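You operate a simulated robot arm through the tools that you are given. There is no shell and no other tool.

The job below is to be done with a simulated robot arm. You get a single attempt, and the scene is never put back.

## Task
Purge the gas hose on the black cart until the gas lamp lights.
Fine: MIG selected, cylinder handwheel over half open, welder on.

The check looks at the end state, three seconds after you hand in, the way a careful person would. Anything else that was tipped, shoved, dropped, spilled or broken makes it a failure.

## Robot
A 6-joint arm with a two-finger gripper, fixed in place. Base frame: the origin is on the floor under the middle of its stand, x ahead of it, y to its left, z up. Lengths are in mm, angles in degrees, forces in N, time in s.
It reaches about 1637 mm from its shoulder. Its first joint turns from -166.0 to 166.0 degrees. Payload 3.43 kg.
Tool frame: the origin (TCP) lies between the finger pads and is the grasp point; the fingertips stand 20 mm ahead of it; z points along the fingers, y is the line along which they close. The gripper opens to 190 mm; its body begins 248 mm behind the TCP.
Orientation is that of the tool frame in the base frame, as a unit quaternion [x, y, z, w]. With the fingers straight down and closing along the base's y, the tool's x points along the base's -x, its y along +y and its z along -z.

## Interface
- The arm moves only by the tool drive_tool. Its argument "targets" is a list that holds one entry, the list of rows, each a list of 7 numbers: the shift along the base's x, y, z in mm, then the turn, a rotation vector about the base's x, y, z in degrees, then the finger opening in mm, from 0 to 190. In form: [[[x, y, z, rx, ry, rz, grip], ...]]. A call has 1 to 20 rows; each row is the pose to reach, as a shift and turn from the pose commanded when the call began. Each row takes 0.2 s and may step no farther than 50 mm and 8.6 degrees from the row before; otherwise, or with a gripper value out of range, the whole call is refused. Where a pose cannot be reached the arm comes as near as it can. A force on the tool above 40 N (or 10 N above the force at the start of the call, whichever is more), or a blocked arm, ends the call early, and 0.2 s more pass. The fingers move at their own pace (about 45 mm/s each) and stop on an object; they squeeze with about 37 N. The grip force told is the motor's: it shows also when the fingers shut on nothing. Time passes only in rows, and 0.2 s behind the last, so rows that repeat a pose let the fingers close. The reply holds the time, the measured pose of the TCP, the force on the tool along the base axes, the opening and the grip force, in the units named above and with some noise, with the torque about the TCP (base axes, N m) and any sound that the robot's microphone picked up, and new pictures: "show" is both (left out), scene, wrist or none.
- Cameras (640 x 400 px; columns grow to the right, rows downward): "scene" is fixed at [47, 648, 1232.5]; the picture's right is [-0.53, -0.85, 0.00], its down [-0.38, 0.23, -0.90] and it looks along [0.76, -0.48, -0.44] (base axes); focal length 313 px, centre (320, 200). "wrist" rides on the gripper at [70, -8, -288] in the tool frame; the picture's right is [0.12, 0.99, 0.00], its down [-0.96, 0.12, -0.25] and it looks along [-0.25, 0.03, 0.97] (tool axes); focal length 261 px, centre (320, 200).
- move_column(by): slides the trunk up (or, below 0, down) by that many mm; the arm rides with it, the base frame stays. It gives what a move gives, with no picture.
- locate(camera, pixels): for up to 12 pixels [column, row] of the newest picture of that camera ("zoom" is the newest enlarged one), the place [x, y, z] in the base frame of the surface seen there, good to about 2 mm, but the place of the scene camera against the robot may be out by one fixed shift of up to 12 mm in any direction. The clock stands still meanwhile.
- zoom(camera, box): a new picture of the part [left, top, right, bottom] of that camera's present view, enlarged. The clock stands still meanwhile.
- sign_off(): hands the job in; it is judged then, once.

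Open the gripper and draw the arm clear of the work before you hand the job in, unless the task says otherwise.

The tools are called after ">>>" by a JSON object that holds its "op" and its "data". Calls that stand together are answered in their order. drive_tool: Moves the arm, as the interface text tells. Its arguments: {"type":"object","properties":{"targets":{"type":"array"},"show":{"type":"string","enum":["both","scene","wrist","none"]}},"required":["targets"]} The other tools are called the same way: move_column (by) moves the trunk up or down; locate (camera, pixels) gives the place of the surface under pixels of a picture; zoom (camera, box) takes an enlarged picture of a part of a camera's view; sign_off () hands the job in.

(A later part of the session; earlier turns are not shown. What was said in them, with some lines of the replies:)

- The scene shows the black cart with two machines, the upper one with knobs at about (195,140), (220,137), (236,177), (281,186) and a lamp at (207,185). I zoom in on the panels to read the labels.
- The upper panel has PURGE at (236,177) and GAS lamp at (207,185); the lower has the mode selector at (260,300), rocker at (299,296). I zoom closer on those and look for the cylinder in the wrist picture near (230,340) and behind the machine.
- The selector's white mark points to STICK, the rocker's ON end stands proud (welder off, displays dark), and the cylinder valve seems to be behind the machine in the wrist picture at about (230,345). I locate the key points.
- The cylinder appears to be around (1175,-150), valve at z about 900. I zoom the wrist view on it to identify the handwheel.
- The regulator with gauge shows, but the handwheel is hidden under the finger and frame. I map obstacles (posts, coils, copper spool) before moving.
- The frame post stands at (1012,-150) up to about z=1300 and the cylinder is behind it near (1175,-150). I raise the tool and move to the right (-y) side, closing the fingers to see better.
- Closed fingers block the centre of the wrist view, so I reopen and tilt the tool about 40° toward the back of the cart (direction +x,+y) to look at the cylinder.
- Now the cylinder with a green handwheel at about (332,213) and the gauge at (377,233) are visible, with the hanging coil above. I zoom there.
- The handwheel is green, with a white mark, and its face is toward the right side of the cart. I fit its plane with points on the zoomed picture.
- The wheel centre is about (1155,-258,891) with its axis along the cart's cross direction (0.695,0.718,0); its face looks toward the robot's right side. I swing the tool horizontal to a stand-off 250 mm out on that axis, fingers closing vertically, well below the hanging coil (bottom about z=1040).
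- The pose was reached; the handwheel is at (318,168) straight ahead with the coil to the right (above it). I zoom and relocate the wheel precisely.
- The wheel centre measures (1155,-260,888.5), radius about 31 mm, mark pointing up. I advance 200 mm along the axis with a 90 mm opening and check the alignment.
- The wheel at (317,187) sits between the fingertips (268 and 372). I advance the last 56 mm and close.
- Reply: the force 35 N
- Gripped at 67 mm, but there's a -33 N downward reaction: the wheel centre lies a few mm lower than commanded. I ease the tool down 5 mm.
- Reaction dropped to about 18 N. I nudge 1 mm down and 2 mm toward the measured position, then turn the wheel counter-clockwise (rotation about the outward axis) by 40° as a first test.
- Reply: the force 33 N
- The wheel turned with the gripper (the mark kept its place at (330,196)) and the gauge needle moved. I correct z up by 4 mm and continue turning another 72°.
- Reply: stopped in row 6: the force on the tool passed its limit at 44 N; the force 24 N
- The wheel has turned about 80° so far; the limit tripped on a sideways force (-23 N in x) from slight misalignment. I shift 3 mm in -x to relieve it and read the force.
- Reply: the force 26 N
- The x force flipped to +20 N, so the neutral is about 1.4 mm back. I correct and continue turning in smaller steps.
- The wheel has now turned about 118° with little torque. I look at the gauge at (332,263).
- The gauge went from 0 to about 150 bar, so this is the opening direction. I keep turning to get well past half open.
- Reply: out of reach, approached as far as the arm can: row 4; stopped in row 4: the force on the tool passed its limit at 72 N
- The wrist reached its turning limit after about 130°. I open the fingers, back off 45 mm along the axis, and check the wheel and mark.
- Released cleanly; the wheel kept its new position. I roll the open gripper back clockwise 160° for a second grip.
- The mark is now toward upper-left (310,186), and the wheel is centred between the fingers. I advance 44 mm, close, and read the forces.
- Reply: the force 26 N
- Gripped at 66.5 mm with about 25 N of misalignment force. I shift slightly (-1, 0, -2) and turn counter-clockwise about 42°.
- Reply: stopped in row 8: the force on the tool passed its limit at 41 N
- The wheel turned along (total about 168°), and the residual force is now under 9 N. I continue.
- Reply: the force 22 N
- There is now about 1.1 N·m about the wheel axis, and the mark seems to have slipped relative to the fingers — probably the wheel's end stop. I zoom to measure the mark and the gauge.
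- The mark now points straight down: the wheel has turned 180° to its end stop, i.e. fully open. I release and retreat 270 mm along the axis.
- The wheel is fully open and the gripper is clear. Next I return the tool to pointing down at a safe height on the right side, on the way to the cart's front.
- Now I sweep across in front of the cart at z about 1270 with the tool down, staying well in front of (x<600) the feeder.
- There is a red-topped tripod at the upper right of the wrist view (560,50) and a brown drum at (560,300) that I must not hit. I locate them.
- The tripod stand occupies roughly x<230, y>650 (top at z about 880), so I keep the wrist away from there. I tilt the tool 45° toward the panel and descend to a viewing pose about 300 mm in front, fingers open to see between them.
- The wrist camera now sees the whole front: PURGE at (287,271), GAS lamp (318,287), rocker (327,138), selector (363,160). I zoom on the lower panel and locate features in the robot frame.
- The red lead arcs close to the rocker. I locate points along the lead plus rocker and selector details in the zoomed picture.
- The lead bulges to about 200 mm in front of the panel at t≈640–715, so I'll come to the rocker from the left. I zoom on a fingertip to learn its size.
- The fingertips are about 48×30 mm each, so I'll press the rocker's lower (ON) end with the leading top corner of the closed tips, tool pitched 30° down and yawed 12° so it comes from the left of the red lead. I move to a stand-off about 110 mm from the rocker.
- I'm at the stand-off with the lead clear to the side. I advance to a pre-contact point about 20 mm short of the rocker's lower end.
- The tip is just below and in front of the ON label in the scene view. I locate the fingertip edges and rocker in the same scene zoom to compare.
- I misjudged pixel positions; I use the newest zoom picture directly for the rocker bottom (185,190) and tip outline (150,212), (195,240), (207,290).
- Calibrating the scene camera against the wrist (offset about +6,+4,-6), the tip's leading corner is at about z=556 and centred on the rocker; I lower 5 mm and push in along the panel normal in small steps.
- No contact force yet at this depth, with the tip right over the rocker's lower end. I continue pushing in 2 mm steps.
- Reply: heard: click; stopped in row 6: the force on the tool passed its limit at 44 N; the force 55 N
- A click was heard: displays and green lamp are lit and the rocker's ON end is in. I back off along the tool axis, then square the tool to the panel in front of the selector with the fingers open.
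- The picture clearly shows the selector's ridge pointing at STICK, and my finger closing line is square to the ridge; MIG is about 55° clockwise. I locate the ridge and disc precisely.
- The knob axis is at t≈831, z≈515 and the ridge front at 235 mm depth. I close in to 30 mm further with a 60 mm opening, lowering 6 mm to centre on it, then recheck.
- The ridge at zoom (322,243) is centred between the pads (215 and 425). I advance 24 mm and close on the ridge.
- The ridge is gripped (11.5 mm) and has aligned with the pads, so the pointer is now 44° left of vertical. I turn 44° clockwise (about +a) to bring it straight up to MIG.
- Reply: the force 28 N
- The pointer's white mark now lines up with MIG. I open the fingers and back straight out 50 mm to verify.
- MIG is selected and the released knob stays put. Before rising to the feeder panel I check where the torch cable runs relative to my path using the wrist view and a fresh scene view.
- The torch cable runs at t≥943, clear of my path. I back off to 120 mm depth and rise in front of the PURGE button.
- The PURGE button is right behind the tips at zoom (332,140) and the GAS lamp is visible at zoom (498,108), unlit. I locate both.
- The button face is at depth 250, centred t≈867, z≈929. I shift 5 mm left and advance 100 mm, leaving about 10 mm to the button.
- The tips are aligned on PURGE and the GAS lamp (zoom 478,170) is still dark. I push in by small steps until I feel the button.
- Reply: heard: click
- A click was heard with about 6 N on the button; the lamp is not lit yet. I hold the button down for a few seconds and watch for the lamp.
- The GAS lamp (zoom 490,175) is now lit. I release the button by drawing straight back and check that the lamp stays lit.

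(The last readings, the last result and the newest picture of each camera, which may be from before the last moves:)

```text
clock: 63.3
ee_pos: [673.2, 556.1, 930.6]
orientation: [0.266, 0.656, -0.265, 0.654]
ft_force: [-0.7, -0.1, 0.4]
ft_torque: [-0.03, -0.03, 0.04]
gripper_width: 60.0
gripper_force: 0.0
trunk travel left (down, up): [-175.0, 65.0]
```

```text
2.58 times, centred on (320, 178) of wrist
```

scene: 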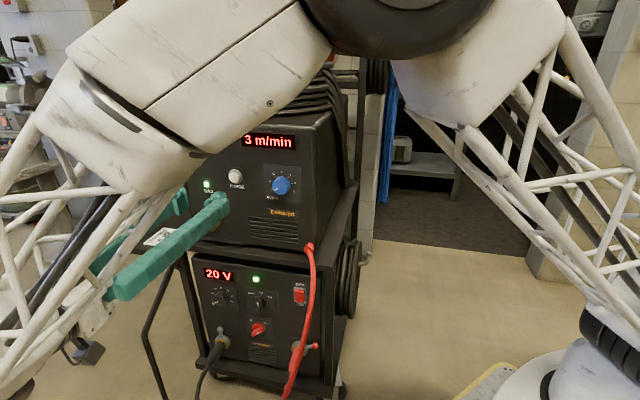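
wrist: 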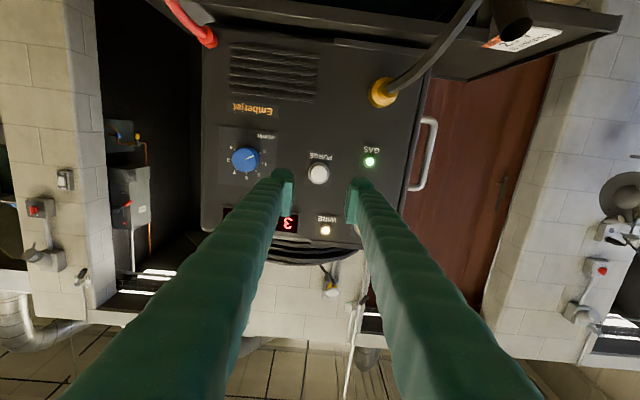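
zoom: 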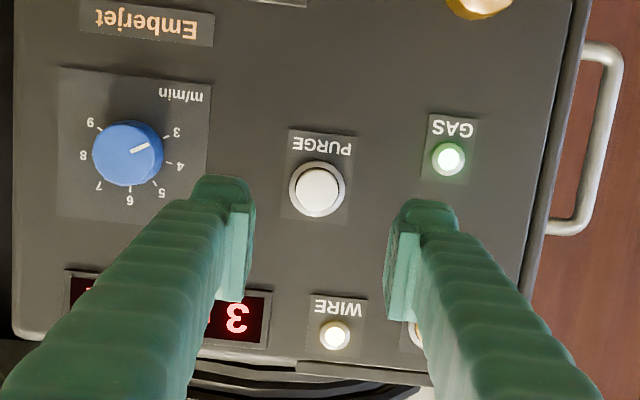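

The lamp remains lit after release, and PURGE has sprung back. I raise the arm clear, rotating the tool to point down at about z=1250 in front of the cart.

>>> {"op": "drive_tool", "data": {"targets": [[[-16, -9, 29, 5.7, 5.9, 0, 60], [-31, -19, 58, 11.4, 11.7, 0, 60], [-47, -29, 87, 17.1, 17.6, 0, 60], [-63, -38, 116, 22.8, 23.5, 0, 60], [-79, -48, 145, 28.4, 29.4, 0, 60], [-94, -58, 175, 34.1, 35.2, 0, 60], [-110, -67, 204, 39.8, 41.1, 0, 60], [-126, -77, 233, 45.5, 47.0, 0, 60], [-142, -87, 262, 51.2, 52.9, 0, 60], [-157, -96, 291, 56.9, 58.7, 0, 60], [-173, -106, 320, 62.6, 64.6, 0, 60], [-173, -106, 320, 62.6, 64.6, 0, 60]]], "show": "both"}}

>>> {"op": "zoom", "data": {"camera": "scene", "box": [170, 110, 330, 350]}}

```text
clock: 65.9
ee_pos: [497.4, 452.6, 1251.9]
orientation: [0.376, 0.926, 0.001, -0.003]
ft_force: [-0.2, 0.1, -0.2]
ft_torque: [0.05, -0.03, -0.01]
gripper_width: 60.2
gripper_force: 0.1
trunk travel left (down, up): [-175.0, 65.0]
```

scene: 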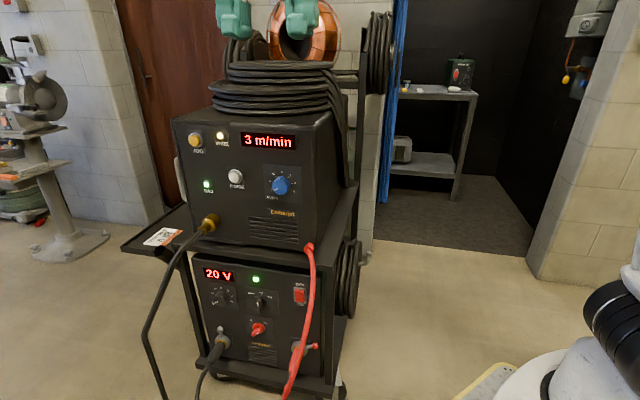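
wrist: 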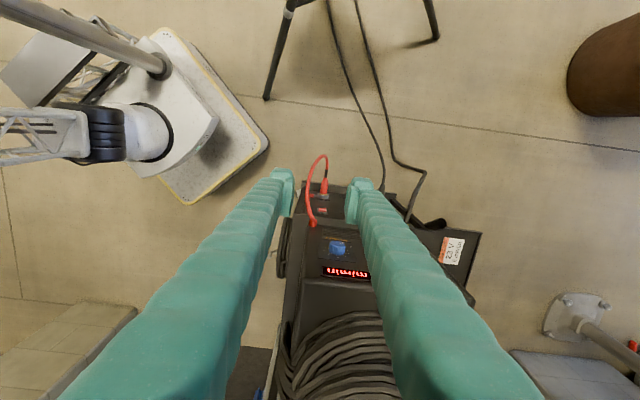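

```text
1.67 times, centred on (250, 230) of scene
```

zoom: 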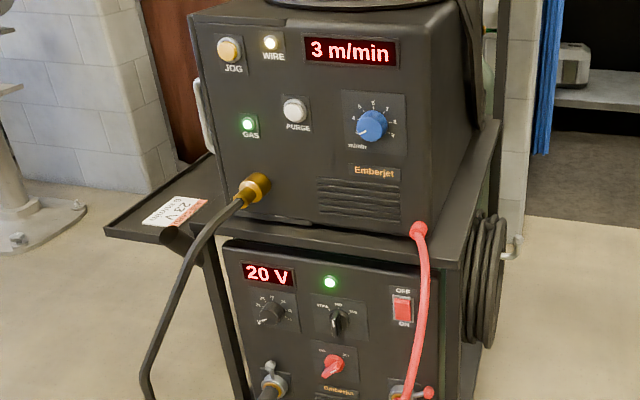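

The final view shows the GAS lamp lit at (207,184), welder on, selector at MIG, the cart undisturbed, and the arm clear with the gripper open. I hand in.

>>> {"op": "sign_off", "data": {}}

```text
The job is handed in.
```

The gas hose on the black cart is purged and the GAS lamp is lit. It stayed lit after I let go of the PURGE button, and I have handed the job in.

- **Cylinder:** I turned the green handwheel 180° counter-clockwise until it stopped, so I take it to be fully open. Partway through the turn the gauge read about 150 bar.
- **Welder:** it is switched on, and both displays and the green lamp are lit.
- **Mode:** the selector was on STICK and is now on MIG.
- **Everything else:** I left the polarity, volts and wire-speed knobs alone. I saw nothing tipped, moved or dropped. The arm is clear of the cart with the gripper open.

The WIRE lamp also came on when the welder was switched on. I did not touch JOG.
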